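You operate a simulated robot arm through the tools that you are given. There is no shell and no other tool.

The job below is to be done with a simulated robot arm. You get a single attempt, and the scene is never put back.

Task
Clean the 50 micron filter at 2 bar in the cleaning box.
Fine: cover shut while the air runs; stand the filter back where it was and leave the cover open. Set down upright: what you pick out.

Only the result counts: the job must be done as asked and must still hold three seconds after the hand-in. Knocking over, shifting, dropping, spilling or breaking anything else fails it. A push-on lid holds only when it is set on centred and level and pressed home; a screw cap is set on level and turned clockwise until tight.

Robot
A 7-joint arm with a three-finger gripper, fixed in place. Base frame: the origin is on the floor under the middle of its stand, x ahead of it, y to its left, z up; the work surface is at about z = 820. Units: mm, degrees, N and s.
It reaches about 1342 mm from its shoulder. Its first joint turns from -166.0 to 166.0 degrees. Payload 2.69 kg.
The TCP is the grasp point between the finger pads, 30 mm short of the fingertips. In the tool frame z runs along the fingers and y along their closing line. The gripper opens to 128 mm; its body begins 117 mm behind the TCP.
Orientation is that of the tool frame in the base frame, as a unit quaternion [w, x, y, z]. With the fingers straight down and closing along the base's y, the tool's x points along the base's -x, its y along +y and its z along -z.

Tools
- The arm moves only by the tool nudge_tool. Its argument "moves" is one flat list of numbers, 7 for each row, row after row: the shift along the tool's x, y, z in mm, then the turn, a rotation vector about the tool's x, y, z in degrees, then the closure, from 0 (fully open) to 1 (shut). In form: [x, y, z, rx, ry, rz, claw, x, y, z, rx, ry, rz, claw, ...]. A call has 1 to 20 rows; each row shifts and turns the commanded pose from where the row before left it, along the tool's axes as they then stand. Each row takes 0.2 s and may step no farther than 50 mm and 8.6 degrees from the row before; otherwise, or with a gripper value out of range, the whole call is refused. Where a pose cannot be reached the arm comes as near as it can. A force on the tool above 50 N (or 10 N above the force at the start of the call, whichever is more), or a blocked arm, ends the call early, and 0.2 s more pass. Each finger travels about 127 mm/s and halts on what it meets, pressing with about 41 N; the grip force reading is that of the motor and also rises with nothing between the fingers. The clock runs only during rows and for 0.2 s after the last one: add rows that do not move to give the fingers time. The reply holds the time, the measured pose of the TCP, the force on the tool along the base axes, the opening and the grip force, in the units named above and with some noise, with the torque about the TCP (base axes, N m) and any sound that the robot's microphone picked up.
- Cameras (640 x 400 px; columns grow to the right, rows downward): "scene" is fixed at [52.4, -499.4, 1622.3]; the picture's right is [0.64, -0.77, 0.00], its down [-0.42, -0.35, -0.84] and it looks along [0.64, 0.54, -0.55] (base axes); focal length 373 px, centre (320, 200). "wrist" rides on the gripper at [58, 54, -131] in the tool frame; the picture's right is [-0.68, 0.74, 0.00], its down [-0.62, -0.56, -0.55] and it looks along [-0.40, -0.37, 0.84] (tool axes); focal length 234 px, centre (320, 200).
- capture(camera): a new picture of that camera. The clock stands still meanwhile.
- raise_lower(by): moves the trunk up (or, below 0, down) by that many mm; the arm rides with it, the base frame stays. It gives what a move gives, with no picture.
- locate(camera, pixels): there is no depth. For up to 12 entries [column, row, z] of the newest picture of that camera ("zoom" is the newest enlarged one), the place [x, y] in the base frame at which the ray of that pixel passes the height z, good to about 2 mm. The clock stands still meanwhile.
- zoom(camera, box): a new picture of the part [left, top, right, bottom] of that camera's present view, enlarged. The clock stands still meanwhile.
- close_job(): hands the job in; it is judged then, once.

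Unless the task says otherwise, let go and move clear before handing in.

The tools are called after "Request:" as a command line: name --argument value ..., lists and objects as JSON in quotes. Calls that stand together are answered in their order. nudge_tool: Moves the arm, as the interface text tells. Its arguments: {"type":"object","properties":{"moves":{"type":"array","items":{"type":"number"}}},"required":["moves"]} The other tools are called the same way: raise_lower (by) moves the trunk up or down; capture (camera) takes a picture; locate (camera, pixels) gives the place at which the rays of pixels pass given heights; zoom (camera, box) takes an enlarged picture of a part of a camera's view; close_job () hands the job in.

At the start:

```text
clock: 0.0
tool_pos: [573.4, 239.2, 1253.6]
ee_rot: [0.0, 0.0, 1.0, 0.001]
contact_force: [0.1, 0.3, -0.1]
torque: [0.0, 0.03, -0.01]
grip_width: 127.9
finger_force: 0.1
trunk travel left (down, up): [-175.0, 175.0]
```

scene: 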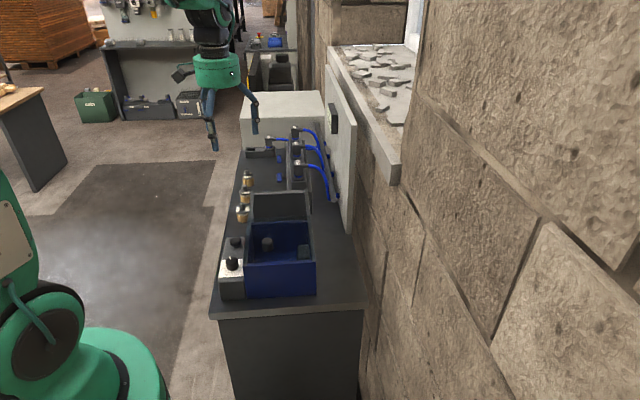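
wrist: 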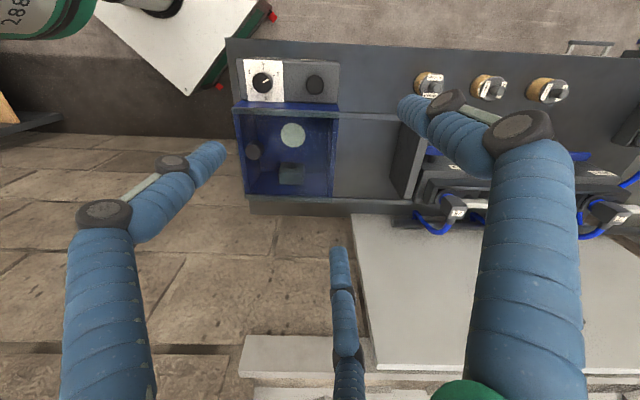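

The first pictures show a blue cleaning box (scene ~280,260) with two knobs beside it (232,265 and 236,243), and three brass-capped parts (245,180-215). I'll take enlarged views to read labels before moving.

Request:
zoom --camera "scene" --box '[200, 160, 360, 310]'

Request:
zoom --camera "wrist" --box '[220, 30, 440, 220]'

Request:
zoom --camera "wrist" --box '[390, 50, 640, 240]'

Request:
zoom --camera "scene" --box '[220, 80, 360, 230]'

```text
2.67 times, centred on (280, 235) of scene
```

zoom: 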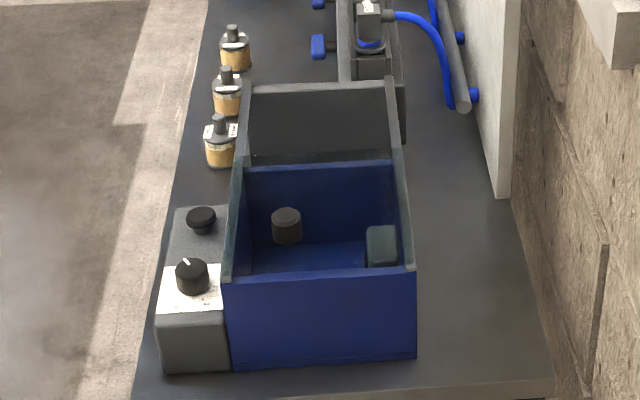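

```text
2.11 times, centred on (330, 125) of wrist
```

zoom: 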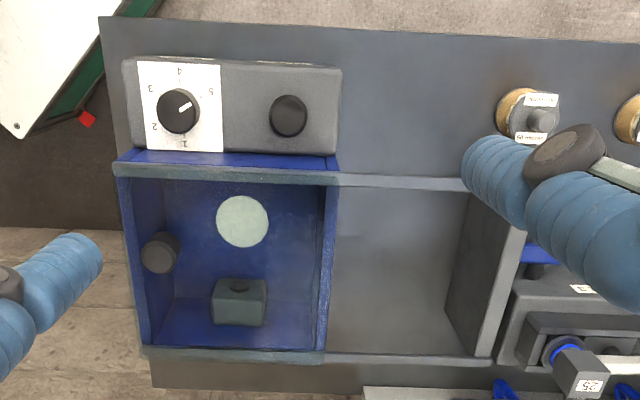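

```text
2.11 times, centred on (515, 145) of wrist
```

zoom: 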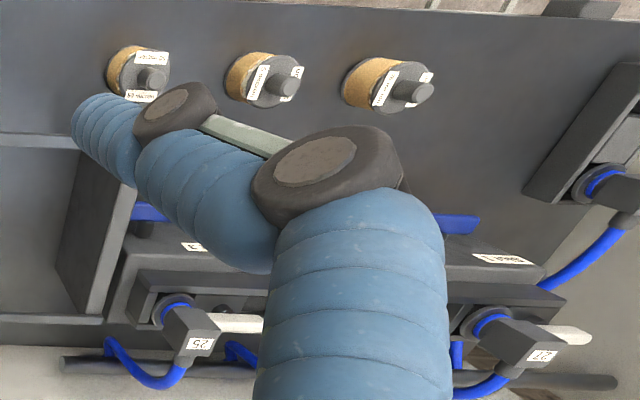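

```text
2.67 times, centred on (290, 155) of scene
```

zoom: 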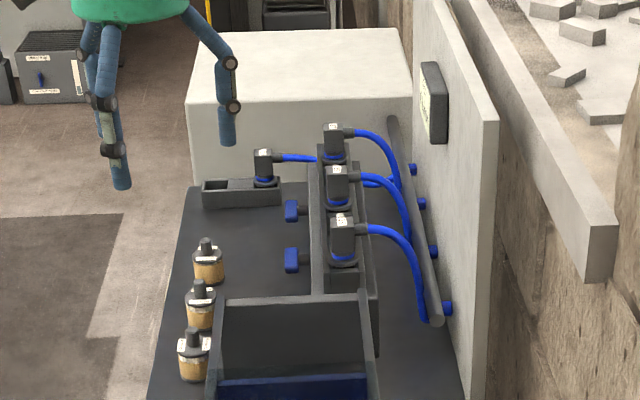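

The zooms show a 1–5 pressure dial (wrist zoom 178,110), a plain knob beside it (288,115), the box with a round pad, and labelled filters. I'll measure positions and zoom closer on labels.

Request:
locate --camera "scene" --pixels '[[210, 308, 820], [365, 308, 820], [243, 222, 820], [245, 203, 820], [248, 187, 820], [247, 296, 820], [314, 295, 820], [232, 264, 900], [236, 243, 900], [222, 299, 820]]'

Request:
zoom --camera "wrist" --box '[400, 60, 480, 110]'

Request:
zoom --camera "wrist" --box '[470, 65, 580, 115]'

Request:
zoom --camera "scene" --box '[225, 165, 275, 230]'

Request:
zoom --camera "scene" --box '[310, 90, 350, 140]'

```text
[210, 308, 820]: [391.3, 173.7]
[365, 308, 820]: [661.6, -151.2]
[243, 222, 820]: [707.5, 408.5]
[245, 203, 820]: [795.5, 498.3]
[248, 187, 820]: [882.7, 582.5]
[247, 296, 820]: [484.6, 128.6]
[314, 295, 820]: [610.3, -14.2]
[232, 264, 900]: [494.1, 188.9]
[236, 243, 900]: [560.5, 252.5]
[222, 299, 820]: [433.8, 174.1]
```

```text
8.00 times, centred on (440, 85) of wrist
```

zoom: 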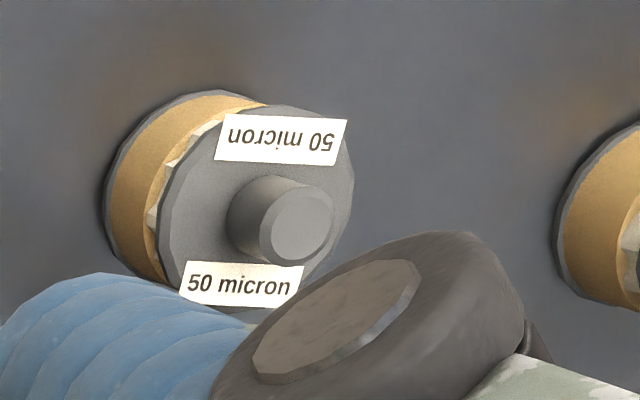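

```text
5.82 times, centred on (525, 90) of wrist
```

zoom: 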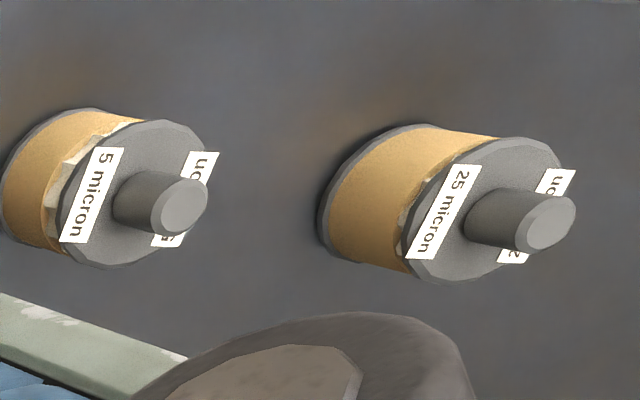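

```text
6.15 times, centred on (250, 198) of scene
```

zoom: 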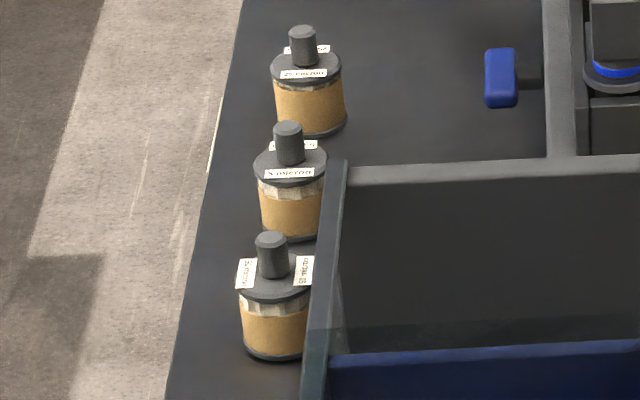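

```text
8.00 times, centred on (330, 115) of scene
```

zoom: 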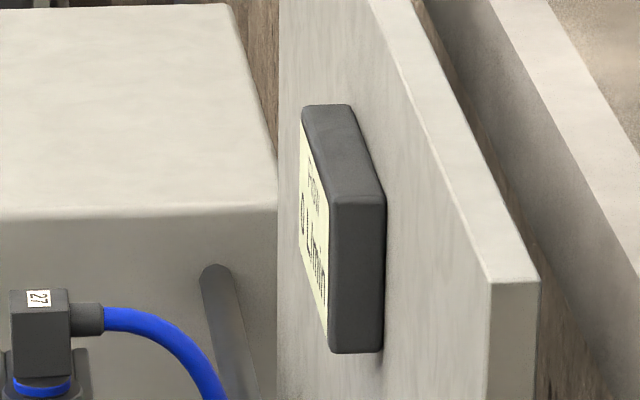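

The filter closest to the box is the 50 micron one (wrist 430,85). Now I'll cross-check heights and positions with the wrist camera and zoom into the box.

Request:
locate --camera "wrist" --pixels '[[228, 38, 820], [250, 213, 820], [418, 83, 820], [434, 89, 900], [437, 88, 920], [261, 83, 900], [314, 85, 900], [234, 110, 900], [337, 112, 900], [245, 196, 900], [330, 198, 900], [410, 200, 900]]'

Request:
zoom --camera "wrist" --box '[225, 95, 345, 210]'

Request:
zoom --camera "wrist" --box '[230, 50, 350, 110]'

Request:
zoom --camera "scene" --box '[215, 225, 275, 305]'

```text
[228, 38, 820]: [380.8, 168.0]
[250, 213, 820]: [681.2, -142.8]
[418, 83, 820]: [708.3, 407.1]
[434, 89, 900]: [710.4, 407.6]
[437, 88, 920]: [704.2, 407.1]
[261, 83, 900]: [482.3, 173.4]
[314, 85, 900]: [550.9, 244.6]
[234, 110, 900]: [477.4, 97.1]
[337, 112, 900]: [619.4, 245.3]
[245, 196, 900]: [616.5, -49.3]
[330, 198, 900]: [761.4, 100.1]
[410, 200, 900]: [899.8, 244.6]
```

```text
3.48 times, centred on (285, 152) of wrist
```

zoom: 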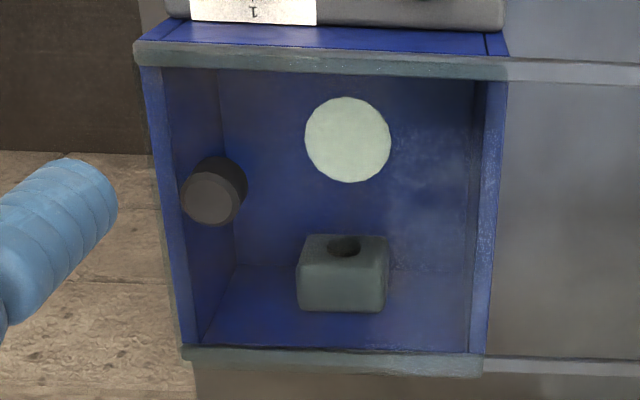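

```text
5.33 times, centred on (290, 80) of wrist
```

zoom: 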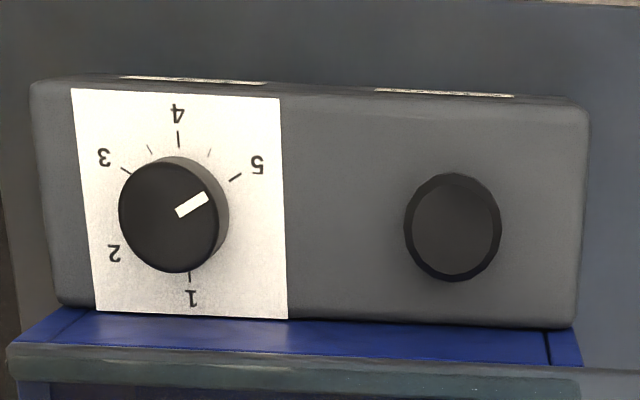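

```text
5.00 times, centred on (245, 265) of scene
```

zoom: 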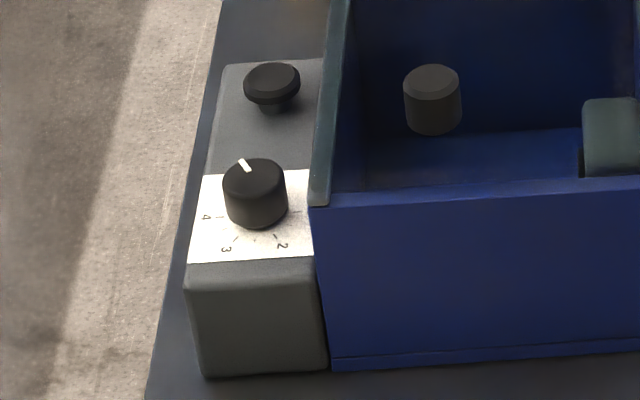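

The dial pointer is near 5 and the three filters read 50, 5 and 25 micron; there are label strips on the robot-facing side of the control unit (wrist zoom 195,80 and 445,93) that I can't read yet. I'll move the camera to the robot's side, lower, for a look.

Request:
nudge_tool --moves '[35.4, 8.8, 0, 0, 0, 0, 0, 35.4, 8.8, 0, 0, 0, 0, 0, 35.4, 8.8, 0, 0, 0, 0, 0, 35.4, 8.8, 0, 0, 0, 0, 0, 35.4, 8.8, 0, 0, 0, 0, 0, 0, 0, 44, 0, 0, 0, 0, 0, 0, 44, 0, 0, 0, 0, 0, 0, 44, 0, 0, 0, 0, 0, 0, 44, 0, 0, 0, 0, 0, 0, 44, 0, 0, 0, 0]'

Request:
capture --camera "wrist"

Request:
capture --camera "scene"

```text
clock: 2.2
tool_pos: [397.4, 283.6, 1035.4]
ee_rot: [0.001, -0.001, 1.0, 0.0]
contact_force: [-0.8, -0.8, -0.3]
torque: [-0.01, 0.03, 0.01]
grip_width: 127.7
finger_force: 0.0
trunk travel left (down, up): [-175.0, 175.0]
```

```text
taken
```

wrist: 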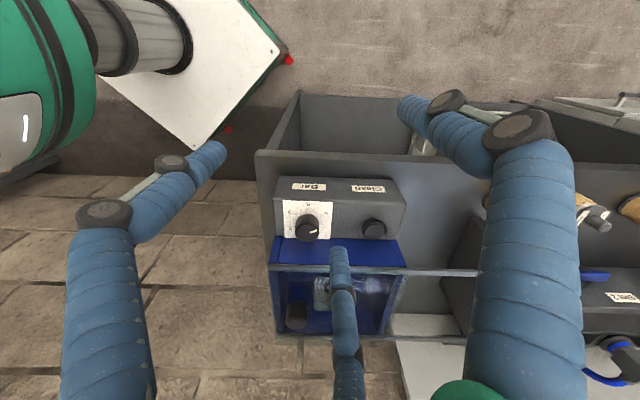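

```text
taken
```

scene: 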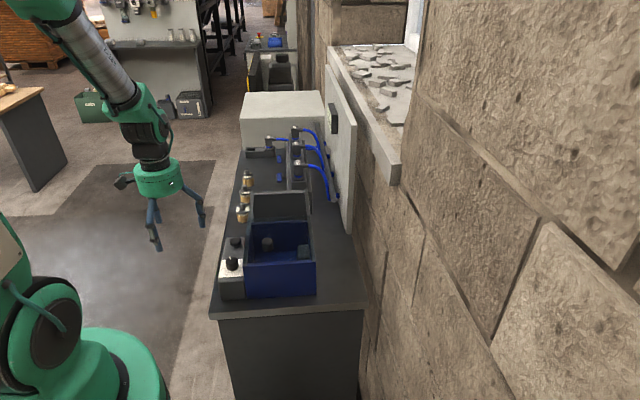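

The arm is now at the robot side and the labels appear at (309,187) and (368,190); I'll zoom on them and on the box parts.

Request:
zoom --camera "wrist" --box '[270, 170, 410, 250]'

Request:
zoom --camera "wrist" --box '[260, 230, 480, 350]'

Request:
zoom --camera "scene" --box '[230, 180, 330, 300]'

```text
4.57 times, centred on (340, 210) of wrist
```

zoom: 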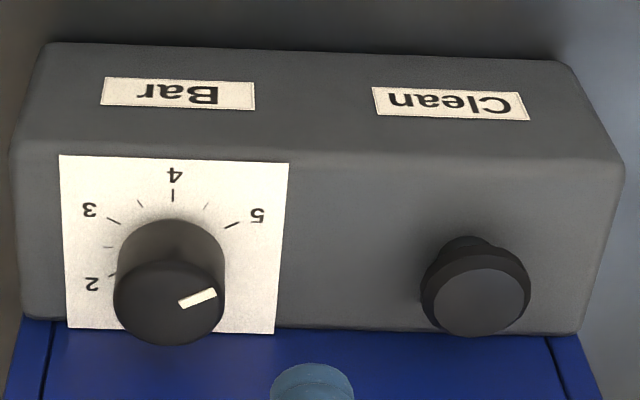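

```text
2.91 times, centred on (370, 290) of wrist
```

zoom: 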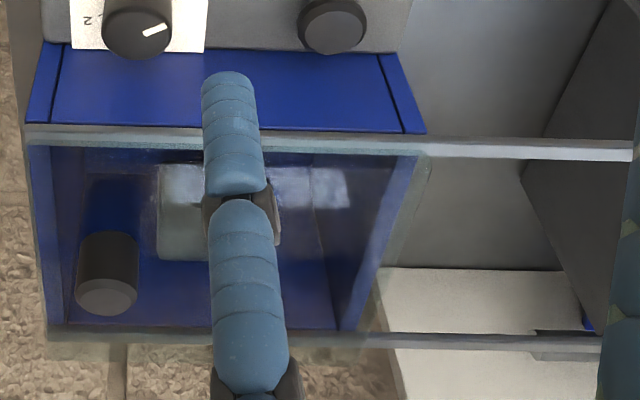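

```text
3.33 times, centred on (280, 240) of scene
```

zoom: 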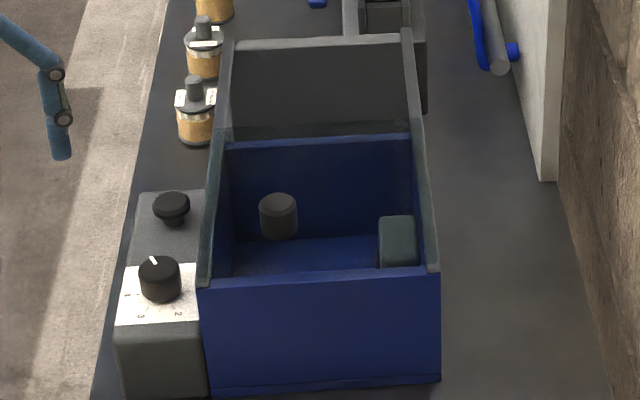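

The labels read "Bar" (dial) and "Clean" (button). The box seems to have a clear cover with a dark knob (wrist 296,318) running on rails, so I'll triangulate the heights of rim, knob, dial, button.

Request:
locate --camera "wrist" --pixels '[[296, 321, 920], [296, 321, 1000], [306, 237, 920], [375, 229, 920], [268, 272, 920], [268, 272, 1000], [407, 276, 920], [275, 340, 920], [306, 227, 880], [290, 233, 880]]'

Request:
locate --camera "scene" --pixels '[[267.4, 240, 920], [267.4, 240, 1000], [231.8, 260, 920], [235, 239, 920], [243, 265, 920], [243, 265, 1000], [248, 222, 920], [315, 261, 920], [307, 221, 920], [302, 192, 920], [249, 193, 920], [250, 193, 1000]]'

```text
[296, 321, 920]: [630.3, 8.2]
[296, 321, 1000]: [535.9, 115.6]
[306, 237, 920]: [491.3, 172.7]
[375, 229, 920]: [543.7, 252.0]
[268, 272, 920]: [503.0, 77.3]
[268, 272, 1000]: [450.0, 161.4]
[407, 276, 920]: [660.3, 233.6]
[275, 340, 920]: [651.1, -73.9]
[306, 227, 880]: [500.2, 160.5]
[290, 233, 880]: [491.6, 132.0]
```

```text
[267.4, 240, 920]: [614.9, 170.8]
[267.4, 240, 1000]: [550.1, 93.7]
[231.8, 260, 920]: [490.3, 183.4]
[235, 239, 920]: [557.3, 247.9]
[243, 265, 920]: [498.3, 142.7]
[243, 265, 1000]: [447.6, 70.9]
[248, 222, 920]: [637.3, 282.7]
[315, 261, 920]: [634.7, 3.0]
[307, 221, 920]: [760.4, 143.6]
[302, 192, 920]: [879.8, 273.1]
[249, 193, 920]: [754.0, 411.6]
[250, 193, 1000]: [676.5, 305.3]
```

Triangulation puts the rim at z≈953, with a clear cover currently shut and its knob at about (553,103), top z≈990; the dial is ~(487,177) and the Clean button ~(550,247). I'll rotate 45° to line up with the bench and partly close the gripper to see how the three fingers move.

Request:
nudge_tool --moves '[0, 0, 0, 0, 0, 8, 0.2, 0, 0, 0, 0, 0, 8, 0.4, 0, 0, 0, 0, 0, 8, 0.5, 0, 0, 0, 0, 0, 8, 0.6, 0, 0, 0, 0, 0, 8, 0.7, 0, 0, 0, 0, 0, 5, 0.7, 0, 0, 0, 0, 0, 0, 0.7]'

Request:
capture --camera "wrist"

Request:
zoom --camera "scene" --box '[100, 130, 240, 270]'

```text
clock: 3.8
tool_pos: [398.1, 283.3, 1033.6]
ee_rot: [0.0, 0.383, 0.924, 0.0]
contact_force: [0.7, -0.4, -0.4]
torque: [0.0, -0.04, -0.02]
grip_width: 38.6
finger_force: 0.0
trunk travel left (down, up): [-175.0, 175.0]
```

```text
taken
```

wrist: 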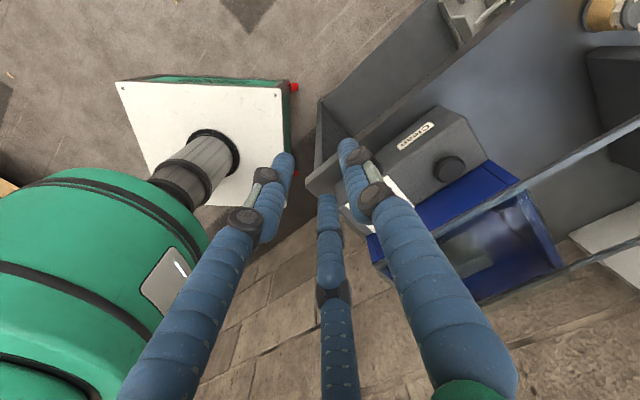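

```text
2.86 times, centred on (170, 200) of scene
```

zoom: 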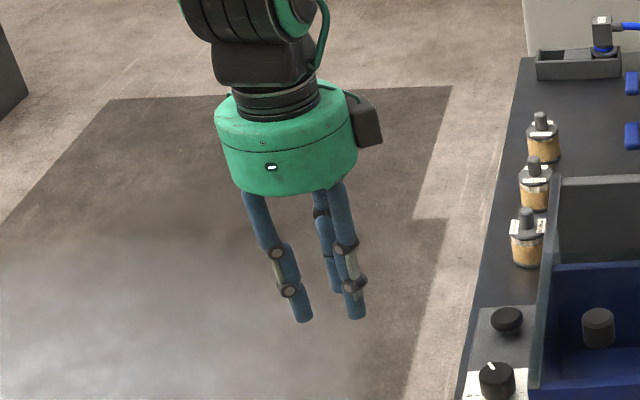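

At opening 38.6 the three fingertips sit 120° apart around the TCP, so the grip is centric. Next I'll move above the dial, open a bit, to see it close up and refine its centre.

Request:
nudge_tool --moves '[-34.5, -3, 0, 0, 0, 0, 0.4, -34.5, -3, 0, 0, 0, 0, 0.4, -34.5, -3, 0, 0, 0, 0, 0.4, -34.5, -3, 0, 0, 0, 0, 0.4, 0, 0, 0, 0, 0, 0, 0.4]'

Request:
capture --camera "wrist"

Request:
zoom --camera "scene" --box '[190, 180, 330, 300]'

```text
clock: 5.0
tool_pos: [487.9, 175.9, 1035.4]
ee_rot: [0.0, 0.382, 0.924, 0.0]
contact_force: [-0.7, -0.4, -0.4]
torque: [0.03, 0.06, 0.01]
grip_width: 76.6
finger_force: 0.0
trunk travel left (down, up): [-175.0, 175.0]
```

```text
taken
```

wrist: 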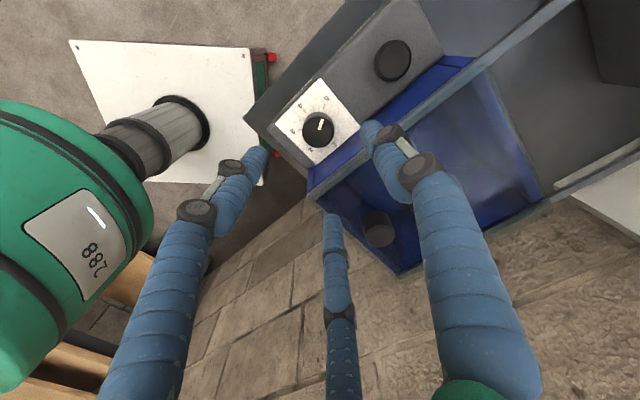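

```text
3.33 times, centred on (260, 240) of scene
```

zoom: 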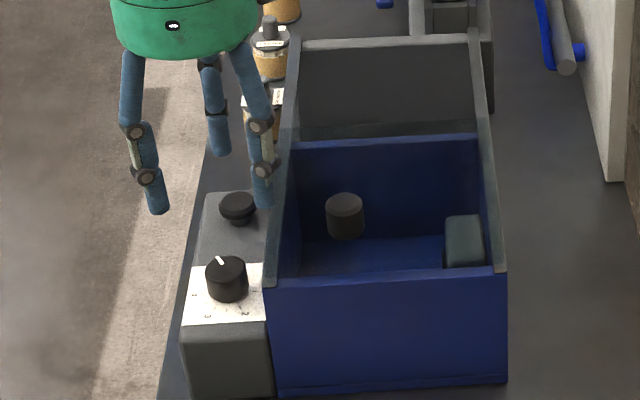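

The dial is visible unobstructed at (319,128). I'll zoom to read the pointer and locate dial, rim and button from this view.

Request:
zoom --camera "wrist" --box '[240, 20, 480, 170]'

Request:
locate --camera "wrist" --pixels '[[319, 128, 920], [319, 128, 930], [391, 60, 910], [391, 60, 920], [309, 188, 953], [400, 270, 953], [475, 60, 953], [283, 146, 885], [326, 80, 885], [360, 127, 885], [317, 165, 885], [380, 240, 960]]'

```text
2.67 times, centred on (360, 95) of wrist
```

zoom: 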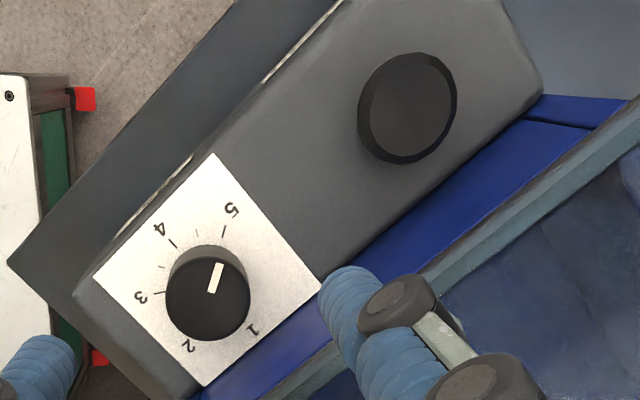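

```text
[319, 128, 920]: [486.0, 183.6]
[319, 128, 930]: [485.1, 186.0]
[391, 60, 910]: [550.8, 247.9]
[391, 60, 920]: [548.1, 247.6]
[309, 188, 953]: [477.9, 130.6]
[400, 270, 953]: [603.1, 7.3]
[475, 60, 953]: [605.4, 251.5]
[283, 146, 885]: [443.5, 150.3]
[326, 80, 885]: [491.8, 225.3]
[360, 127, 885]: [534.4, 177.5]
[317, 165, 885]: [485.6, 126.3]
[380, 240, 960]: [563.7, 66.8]
```

The dial's top face centre is nearer (317.7,132.5), pointer almost at 5; I'll refine its location using both cameras.

Request:
locate --camera "wrist" --pixels '[[317.7, 132.5, 900], [317.7, 132.5, 920], [317.7, 132.5, 930], [275, 125, 880], [320, 78, 880], [361, 127, 880], [317, 165, 880], [392.5, 60, 900], [392.5, 60, 920]]'

Request:
locate --camera "scene" --pixels '[[231.8, 261, 900], [231.8, 261, 920], [231.8, 261, 930], [235.5, 241, 900], [235.5, 241, 920], [219, 280, 880], [239, 277.5, 880], [223, 258, 880]]'

Request:
zoom --camera "scene" --box '[212, 230, 252, 290]'

```text
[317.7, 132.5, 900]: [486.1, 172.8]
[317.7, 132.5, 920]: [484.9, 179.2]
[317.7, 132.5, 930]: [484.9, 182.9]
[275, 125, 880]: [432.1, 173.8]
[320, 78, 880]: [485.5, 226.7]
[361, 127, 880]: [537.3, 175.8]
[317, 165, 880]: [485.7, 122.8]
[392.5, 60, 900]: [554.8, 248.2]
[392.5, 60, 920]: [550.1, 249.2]
```

```text
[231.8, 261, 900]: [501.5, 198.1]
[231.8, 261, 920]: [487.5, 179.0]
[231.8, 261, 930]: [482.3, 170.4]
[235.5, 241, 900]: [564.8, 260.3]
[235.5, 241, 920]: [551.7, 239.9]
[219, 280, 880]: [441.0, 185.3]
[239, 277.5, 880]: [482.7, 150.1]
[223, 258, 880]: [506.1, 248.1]
```

```text
6.67 times, centred on (232, 260) of scene
```

zoom: 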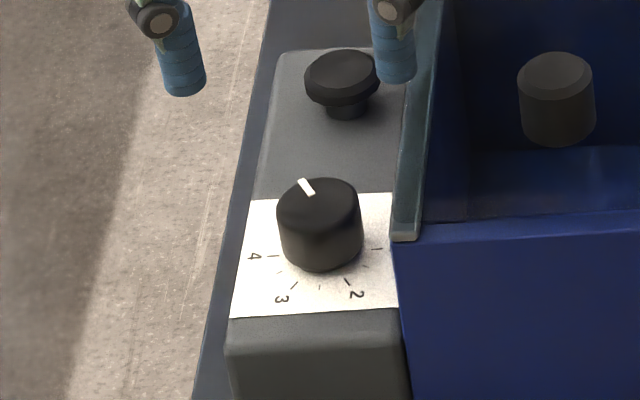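

Both cameras agree: dial centre ≈(486,179), top z≈920, diameter ≈33 mm, with the pointer close to 5. I'll yaw +60°, set ~45 mm opening and descend to just above the dial for a check; the dial then needs about 180° counter-clockwise in short strokes that keep fingers away from the box wall.

Request:
nudge_tool --moves '[0, 0, 0, 0, 0, 8.571, 0.5, 0, 0, 0, 0, 0, 8.571, 0.6, 0, 0, 0, 0, 0, 8.571, 0.65, 0, 0, 0, 0, 0, 8.571, 0.65, 0, 0, 0, 0, 0, 8.571, 0.65, 0, 0, 0, 0, 0, 8.571, 0.65, 0, 0, 0, 0, 0, 8.571, 0.65, 1.8, 0, 20, 0, 0, 0, 0.65, 0, 0, 20, 0, 0, 0, 0.65, 0, 0, 20, 0, 0, 0, 0.65, 0, 0, 10, 0, 0, 0, 0.65, 0, 0, 0, 0, 0, 0, 0.65]'

Request:
capture --camera "wrist"

Request:
zoom --camera "scene" --box '[190, 190, 310, 300]'

```text
clock: 7.6
tool_pos: [488.8, 179.8, 965.1]
ee_rot: [-0.001, 0.793, 0.609, 0.0]
contact_force: [0.5, 0.5, 0.6]
torque: [0.02, -0.02, 0.0]
grip_width: 44.9
finger_force: 0.1
trunk travel left (down, up): [-175.0, 175.0]
```

```text
taken
```

wrist: 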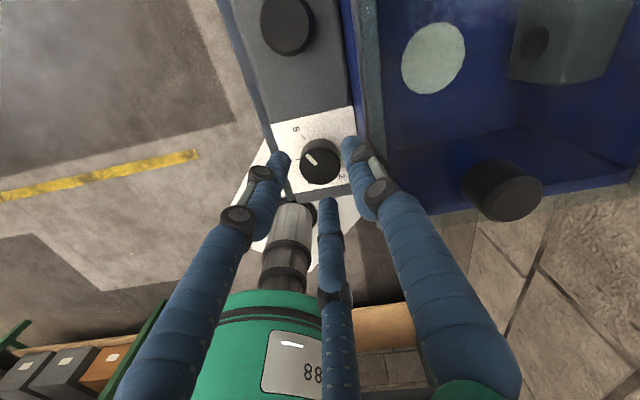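

```text
3.64 times, centred on (250, 245) of scene
```

zoom: 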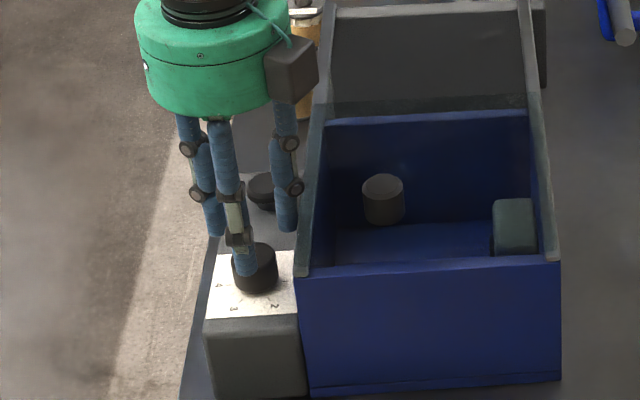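

The dial top (wrist 320,161) is right where the point under the TCP should appear (319,162), so the gripper is centred. I'll descend 31 mm and close on the dial.

Request:
nudge_tool --moves '[0, 0, 16, 0, 0, 0, 0.65, 0, 0, 15, 0, 0, 0, 0.65, 0, 0, 0, 0, 0, 0, 0.65, 0, 0, 0, 0, 0, 0, 0.8, 0, 0, 0, 0, 0, 0, 0.85, 0, 0, 0, 0, 0, 0, 0.85]'

Request:
zoom --camera "wrist" --box '[240, 90, 400, 230]'

Request:
zoom --camera "scene" --box '[210, 210, 290, 290]'

```text
clock: 9.0
tool_pos: [485.8, 179.6, 933.6]
ee_rot: [0.0, 0.793, 0.609, 0.0]
contact_force: [2.1, -7.4, 1.0]
torque: [-0.35, -0.08, 0.05]
grip_width: 32.9
finger_force: 45.1
trunk travel left (down, up): [-175.0, 175.0]
```

```text
2.86 times, centred on (320, 160) of wrist
```

zoom: 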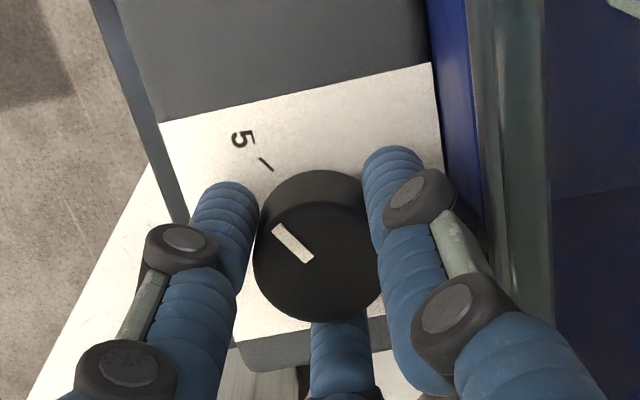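

```text
5.00 times, centred on (250, 250) of scene
```

zoom: 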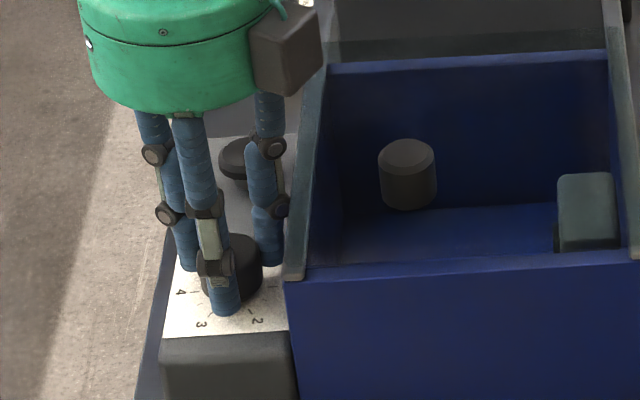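

The dial is gripped at 32.9 mm with 45 N. I'll turn it 60° counter-clockwise (negative about tool z) and look.

Request:
nudge_tool --moves '[0, 0, 0, 0, 0, -8.571, 0.85, 0, 0, 0, 0, 0, -8.571, 0.85, 0, 0, 0, 0, 0, -8.571, 0.85, 0, 0, 0, 0, 0, -8.571, 0.85, 0, 0, 0, 0, 0, -8.571, 0.85, 0, 0, 0, 0, 0, -8.571, 0.85, 0, 0, 0, 0, 0, -8.571, 0.85, 0, 0, 0, 0, 0, 0, 0.85]'

Request:
zoom --camera "wrist" --box '[240, 90, 400, 230]'

Request:
zoom --camera "scene" --box '[210, 210, 290, 290]'

```text
clock: 10.8
tool_pos: [485.8, 178.9, 933.7]
ee_rot: [0.0, 0.382, 0.924, 0.0]
contact_force: [-7.0, -3.5, -2.5]
torque: [-0.06, 0.44, 0.0]
grip_width: 32.8
finger_force: 45.4
trunk travel left (down, up): [-175.0, 175.0]
```

```text
2.86 times, centred on (320, 160) of wrist
```

zoom: 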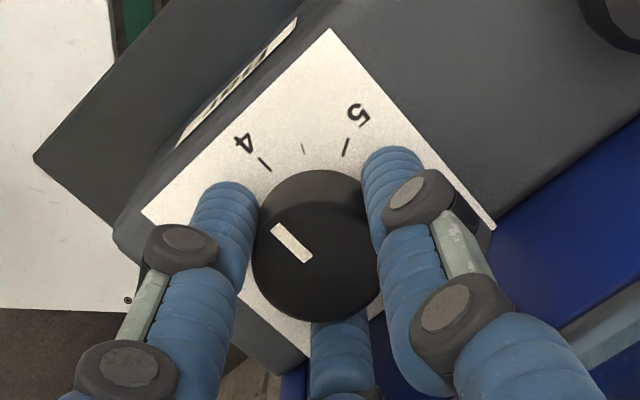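

```text
5.00 times, centred on (250, 250) of scene
```

zoom: 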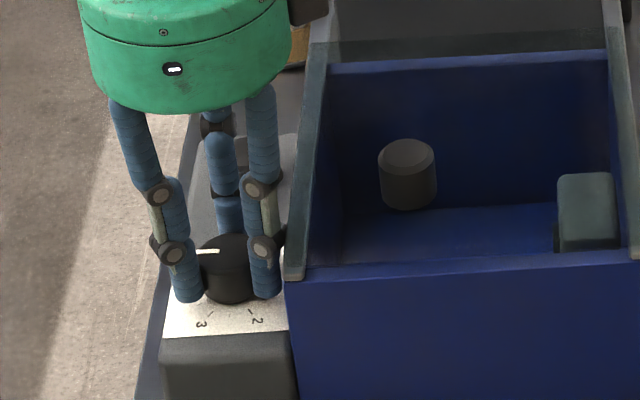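

The dial turned with the gripper: pointer now at 4 (line at 290,243 in line with the "4" tick); spacing works out at 60° per bar. I'll release, lift, rotate back, re-grip for the next stroke.

Request:
nudge_tool --moves '[0, 0, 0, 0, 0, 0, 0.65, 0, 0, 0, 0, 0, 0, 0.65, 0, 0, -15, 0, 0, 0, 0.65, 0, 0, -15, 0, 0, 0, 0.65, 0, 0, 0, 0, 0, 8.571, 0.65, 0, 0, 0, 0, 0, 8.571, 0.65, 0, 0, 0, 0, 0, 8.571, 0.65, 0, 0, 0, 0, 0, 8.571, 0.65, 0, 0, 0, 0, 0, 8.571, 0.65, 0, 0, 0, 0, 0, 8.571, 0.65, 0, 0, 0, 0, 0, 8.571, 0.65, 0, 0, 15, 0, 0, 0, 0.65, 0, 0, 15, 0, 0, 0, 0.65, 0, 0, 0, 0, 0, 0, 0.65, 0, 0, 0, 0, 0, 0, 0.8, 0, 0, 0, 0, 0, 0, 0.85, 0, 0, 0, 0, 0, 0, 0.85]'

Request:
zoom --camera "wrist" --box '[240, 90, 400, 230]'

```text
clock: 14.4
tool_pos: [485.3, 178.7, 934.3]
ee_rot: [-0.001, 0.792, 0.61, 0.0]
contact_force: [-3.6, -2.4, 1.7]
torque: [0.0, 0.04, 0.01]
grip_width: 32.9
finger_force: 45.2
trunk travel left (down, up): [-175.0, 175.0]
```

```text
2.86 times, centred on (320, 160) of wrist
```

zoom: 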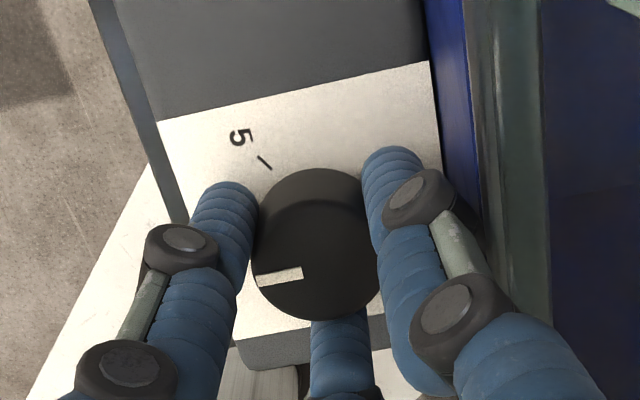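

Re-gripped, pointer (278,277) now 60° further counter-clockwise relative to the hand. I'll turn another 60°, then release, reset and grip again.

Request:
nudge_tool --moves '[0, 0, 0, 0, 0, -8.571, 0.85, 0, 0, 0, 0, 0, -8.571, 0.85, 0, 0, 0, 0, 0, -8.571, 0.85, 0, 0, 0, 0, 0, -8.571, 0.85, 0, 0, 0, 0, 0, -8.571, 0.85, 0, 0, 0, 0, 0, -8.571, 0.85, 0, 0, 0, 0, 0, -8.571, 0.85, 0, 0, 0, 0, 0, 0, 0.85]'

Request:
nudge_tool --moves '[0, 0, 0, 0, 0, 0, 0.65, 0, 0, 0, 0, 0, 0, 0.65, 0, 0, -15, 0, 0, 0, 0.65, 0, 0, -15, 0, 0, 0, 0.65, 0, 0, 0, 0, 0, 8.571, 0.65, 0, 0, 0, 0, 0, 8.571, 0.65, 0, 0, 0, 0, 0, 8.571, 0.65, 0, 0, 0, 0, 0, 8.571, 0.65, 0, 0, 0, 0, 0, 8.571, 0.65, 0, 0, 0, 0, 0, 8.571, 0.65, 0, 0, 0, 0, 0, 8.571, 0.65, 0, 0, 15, 0, 0, 0, 0.65, 0, 0, 15, 0, 0, 0, 0.65, 0, 0, 0, 0, 0, 0, 0.65, 0, 0, 0, 0, 0, 0, 0.8, 0, 0, 0, 0, 0, 0, 0.85, 0, 0, 0, 0, 0, 0, 0.85]'

Request:
zoom --camera "wrist" --box '[240, 90, 400, 230]'

```text
clock: 16.2
tool_pos: [486.3, 179.6, 933.9]
ee_rot: [0.0, 0.382, 0.924, 0.0]
contact_force: [-9.8, -8.3, 6.5]
torque: [-0.31, 0.34, -0.03]
grip_width: 33.0
finger_force: 45.2
trunk travel left (down, up): [-175.0, 175.0]
```

```text
clock: 19.8
tool_pos: [485.3, 180.2, 935.1]
ee_rot: [0.0, 0.793, 0.609, 0.0]
contact_force: [-3.1, -5.6, 2.9]
torque: [-0.26, 0.11, -0.03]
grip_width: 32.8
finger_force: 44.9
trunk travel left (down, up): [-175.0, 175.0]
```

```text
2.86 times, centred on (320, 160) of wrist
```

zoom: 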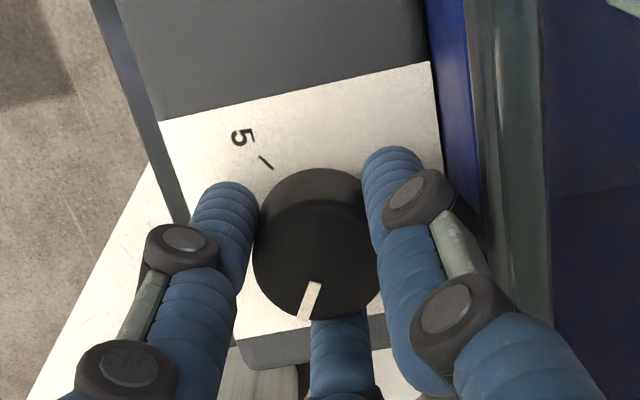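

The pointer (310,300) has turned another 60°, so it should now be at 3. One more 60° stroke, then release and rise to check it.

Request:
nudge_tool --moves '[0, 0, 0, 0, 0, -8.571, 0.85, 0, 0, 0, 0, 0, -8.571, 0.85, 0, 0, 0, 0, 0, -8.571, 0.85, 0, 0, 0, 0, 0, -8.571, 0.85, 0, 0, 0, 0, 0, -8.571, 0.85, 0, 0, 0, 0, 0, -8.571, 0.85, 0, 0, 0, 0, 0, -8.571, 0.85, 0, 0, 0, 0, 0, 0, 0.85]'

Request:
nudge_tool --moves '[0, 0, 0, 0, 0, 0, 0.65, 0, 0, 0, 0, 0, 0, 0.65, 0, 0, -25, 0, 0, 0, 0.65, 0, 0, -25, 0, 0, 0, 0.65, 0, 0, -25, 0, 0, 0, 0.5, 0, 0, -26, 0, 0, 0, 0.4, 0, 0, 0, 0, 0, 0, 0.4]'

Request:
zoom --camera "wrist" --box '[260, 60, 400, 180]'

Request:
zoom --camera "scene" --box '[210, 230, 260, 290]'

```text
clock: 21.6
tool_pos: [486.4, 179.5, 933.8]
ee_rot: [0.001, 0.382, 0.924, 0.0]
contact_force: [-24.9, 7.1, 38.3]
torque: [0.28, 0.94, 0.02]
grip_width: 33.0
finger_force: 45.1
trunk travel left (down, up): [-175.0, 175.0]
```

```text
clock: 23.2
tool_pos: [486.3, 178.6, 1034.9]
ee_rot: [0.0, 0.383, 0.924, 0.0]
contact_force: [-1.3, 0.0, -0.3]
torque: [0.0, -0.01, 0.04]
grip_width: 76.7
finger_force: 0.0
trunk travel left (down, up): [-175.0, 175.0]
```

```text
3.33 times, centred on (330, 120) of wrist
```

zoom: 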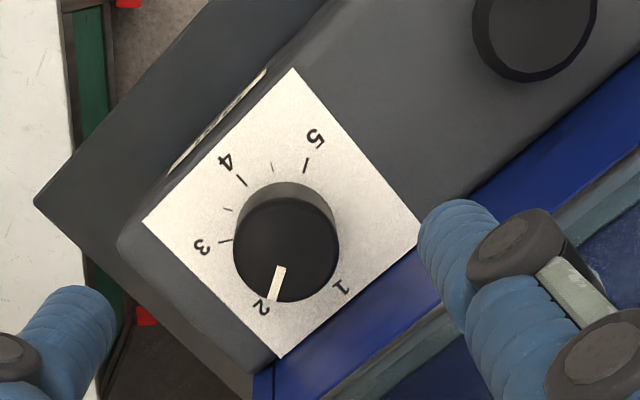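

```text
6.67 times, centred on (235, 260) of scene
```

zoom: 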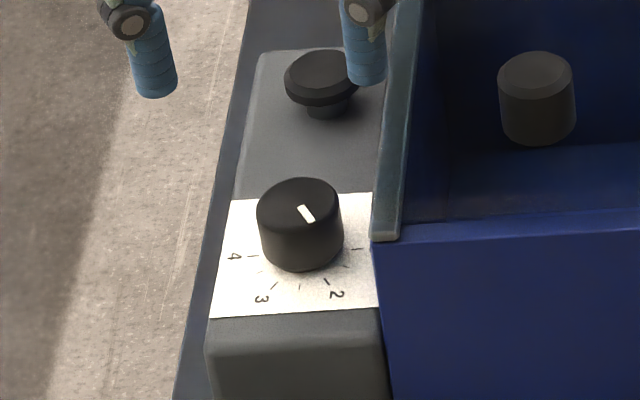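

The pointer now sits on 2 (wrist zoom 276,283; computed within ~2°). Next is the clear cover; I'll take a fresh picture to refine its knob position.

Request:
capture --camera "wrist"

Request:
zoom --camera "wrist" --box '[300, 160, 480, 290]'

Request:
zoom --camera "scene" --box '[240, 175, 320, 300]'

```text
taken
```

wrist: 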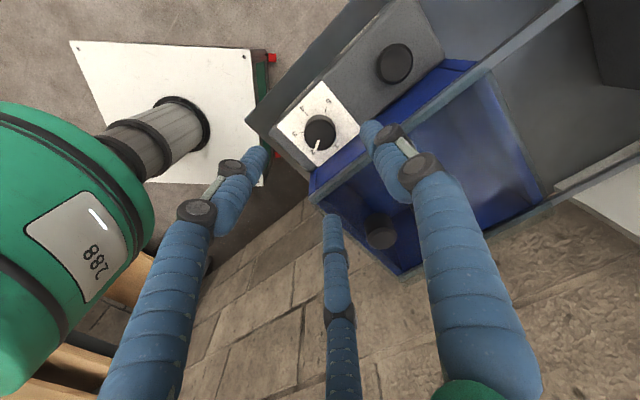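

```text
3.08 times, centred on (390, 225) of wrist
```

zoom: 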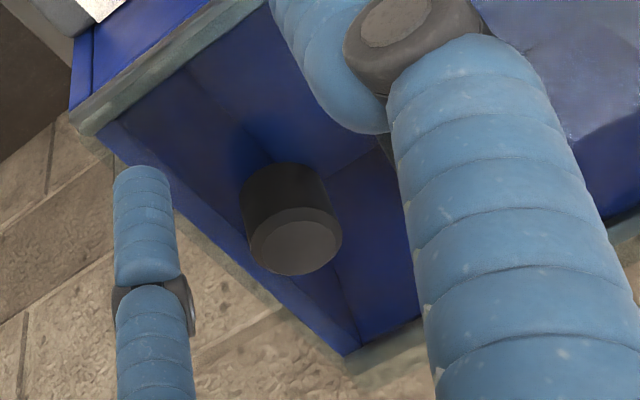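

```text
3.20 times, centred on (280, 238) of scene
```

zoom: 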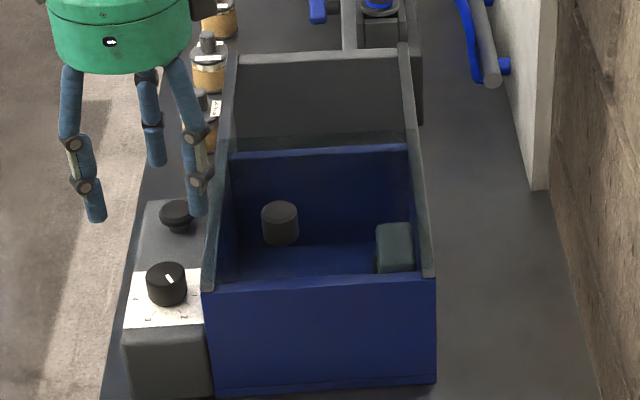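

I'll triangulate the cover knob top: wrist (381.9,238.6), scene (267.2,241.5), and also the knob's base.

Request:
locate --camera "wrist" --pixels '[[381.9, 238.6, 970], [381.9, 238.6, 980], [381.9, 238.6, 990], [381.9, 238.6, 1000], [310, 190, 953], [400, 275, 953], [480, 60, 953]]'

Request:
locate --camera "scene" --pixels '[[267.2, 241.5, 970], [267.2, 241.5, 980], [267.2, 241.5, 990], [267.2, 241.5, 1000], [267.2, 252, 955], [244, 265, 953], [316, 262, 953], [308, 221, 953], [253, 222, 953]]'

```text
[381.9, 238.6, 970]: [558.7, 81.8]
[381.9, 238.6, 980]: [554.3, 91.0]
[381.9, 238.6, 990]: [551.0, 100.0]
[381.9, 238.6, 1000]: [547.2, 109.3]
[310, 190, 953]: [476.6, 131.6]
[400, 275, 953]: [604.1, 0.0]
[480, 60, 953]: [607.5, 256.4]
```

```text
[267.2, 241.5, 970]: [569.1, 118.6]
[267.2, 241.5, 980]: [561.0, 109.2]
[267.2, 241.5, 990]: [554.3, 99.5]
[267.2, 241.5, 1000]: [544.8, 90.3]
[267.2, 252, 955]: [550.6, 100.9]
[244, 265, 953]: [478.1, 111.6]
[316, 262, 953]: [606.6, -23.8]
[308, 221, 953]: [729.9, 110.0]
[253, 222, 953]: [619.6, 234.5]
```

Both cameras agree: cover knob at (552.5,99.8), top z=990, base z≈955. I'll move over it, descend to TCP z≈990 (tips ~960, just above the cover) and grip.

Request:
nudge_tool --moves '[-34.3, -2.93, 0, 0, 0, 0, 0.5, -34.3, -2.93, 0, 0, 0, 0, 0.55, -34.3, -2.93, 0, 0, 0, 0, 0.55, 0, 0, 0, 0, 0, 0, 0.55, 0, 0, 21, 0, 0, 0, 0.55, 0, 0, 21, 0, 0, 0, 0.55, 0, 0, 0, 0, 0, 0, 0.55]'

Request:
zoom --camera "wrist" --box '[240, 90, 400, 230]'

Request:
zoom --camera "scene" --box '[210, 170, 330, 290]'

```text
clock: 24.8
tool_pos: [554.1, 101.7, 994.8]
ee_rot: [-0.001, 0.383, 0.924, -0.001]
contact_force: [0.5, -0.1, 7.7]
torque: [0.0, 0.25, 0.05]
grip_width: 57.4
finger_force: 0.0
trunk travel left (down, up): [-175.0, 175.0]
```

```text
2.86 times, centred on (320, 160) of wrist
```

zoom: 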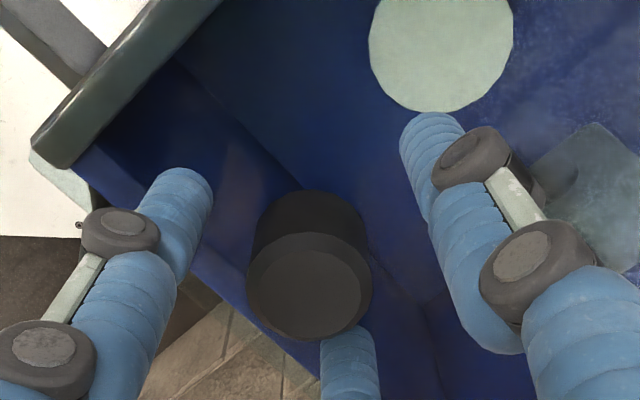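

```text
3.33 times, centred on (270, 230) of scene
```

zoom: 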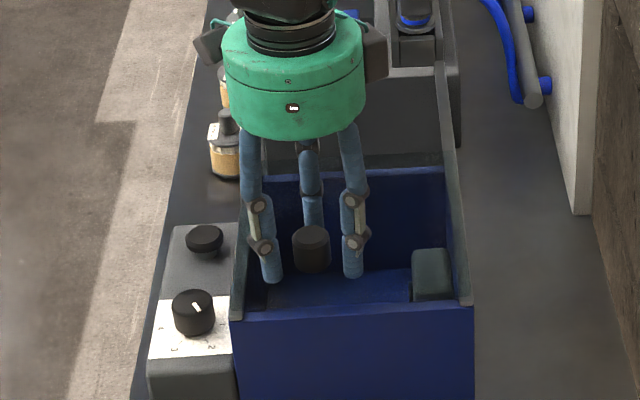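

The 7.7 N upward force says the tips just touch the cover at z≈962–965. I'll lift 4 mm and close on the knob.

Request:
nudge_tool --moves '[0, 0, -4, 0, 0, 0, 0.55, 0, 0, 0, 0, 0, 0, 0.7, 0, 0, 0, 0, 0, 0, 0.85, 0, 0, 0, 0, 0, 0, 0.88, 0, 0, 0, 0, 0, 0, 0.88]'

Request:
zoom --camera "wrist" --box '[240, 90, 400, 230]'

```text
clock: 26.0
tool_pos: [554.4, 101.3, 996.3]
ee_rot: [0.0, 0.382, 0.924, 0.0]
contact_force: [-1.4, -0.2, -4.5]
torque: [0.05, -0.04, 0.01]
grip_width: 31.5
finger_force: 12.0
trunk travel left (down, up): [-175.0, 175.0]
```

```text
2.86 times, centred on (320, 160) of wrist
```

zoom: 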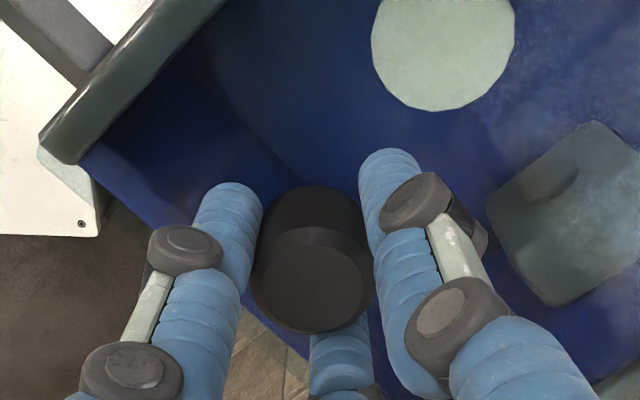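

The knob is held (31.5 mm). I'll slide the cover 40 mm along +u (tool +y) to test that it moves on its rails.

Request:
nudge_tool --moves '[0, 0, 0, 0, 0, 0, 0.9, 0, 10, 0, 0, 0, 0, 0.9, 0, 10, 0, 0, 0, 0, 0.9, 0, 10, 0, 0, 0, 0, 0.9, 0, 10, 0, 0, 0, 0, 0.9]'

Request:
zoom --camera "scene" --box '[210, 170, 330, 290]'

Request:
capture --camera "wrist"

```text
clock: 27.2
tool_pos: [579.9, 128.8, 997.3]
ee_rot: [0.0, 0.381, 0.925, -0.001]
contact_force: [0.6, -0.8, -4.4]
torque: [0.01, 0.03, -0.03]
grip_width: 31.4
finger_force: 13.3
trunk travel left (down, up): [-175.0, 175.0]
```

```text
3.33 times, centred on (270, 230) of scene
```

zoom: 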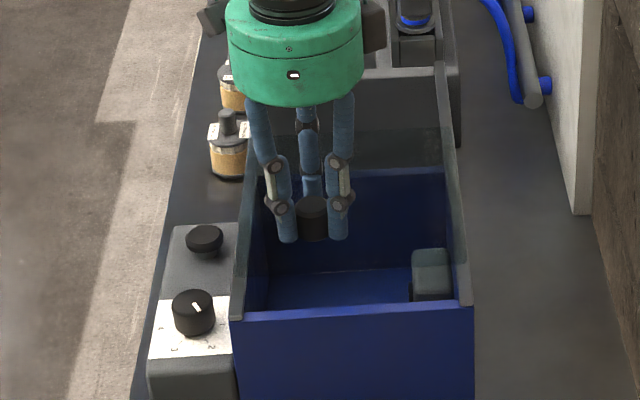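

```text
taken
```

wrist: 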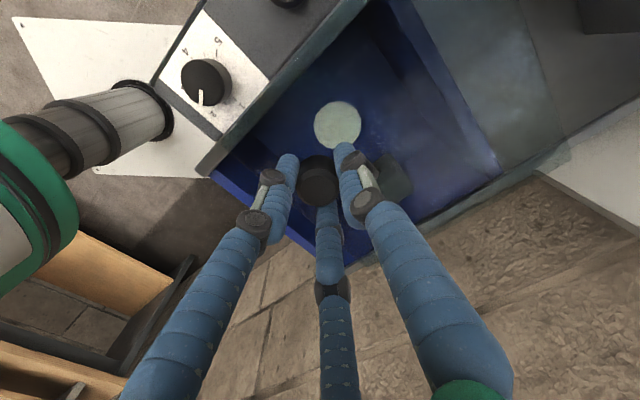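

The cover slid freely (its far edge moved past the blue rim) with low force. I'll continue sliding in steps.

Request:
nudge_tool --moves '[0, 12, 0, 0, 0, 0, 0.9, 0, 12, 0, 0, 0, 0, 0.9, 0, 12, 0, 0, 0, 0, 0.9, 0, 12, 0, 0, 0, 0, 0.9, 0, 12, 0, 0, 0, 0, 0.9, 0, 12, 0, 0, 0, 0, 0.9, 0, 12, 0, 0, 0, 0, 0.9, 0, 12, 0, 0, 0, 0, 0.9]'

Request:
zoom --camera "scene" --box '[210, 150, 350, 290]'

Request:
capture --camera "wrist"

```text
clock: 29.0
tool_pos: [648.9, 197.2, 996.6]
ee_rot: [0.001, 0.382, 0.924, 0.001]
contact_force: [3.5, -2.4, 5.7]
torque: [-0.3, -0.3, -0.11]
grip_width: 29.6
finger_force: 44.9
trunk travel left (down, up): [-175.0, 175.0]
```

```text
2.86 times, centred on (280, 220) of scene
```

zoom: 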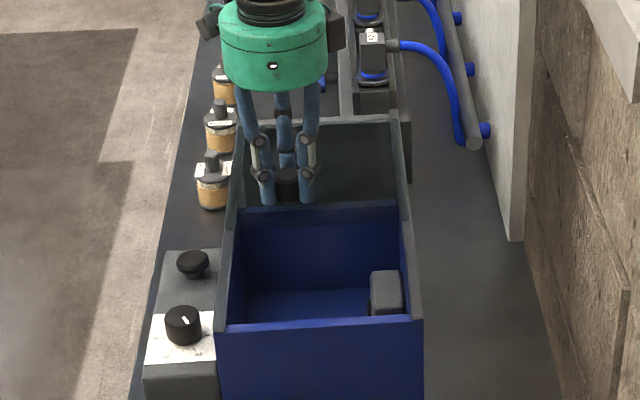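

```text
taken
```

wrist: 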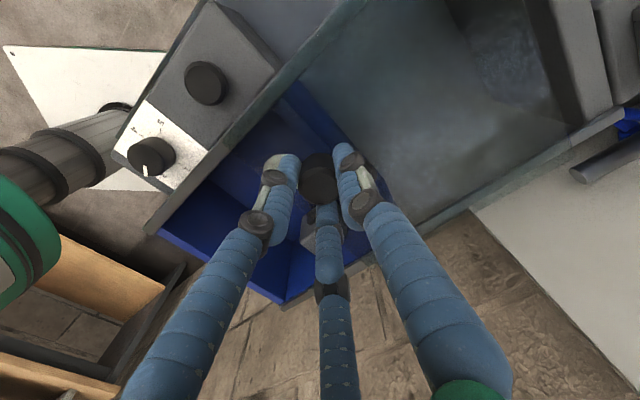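

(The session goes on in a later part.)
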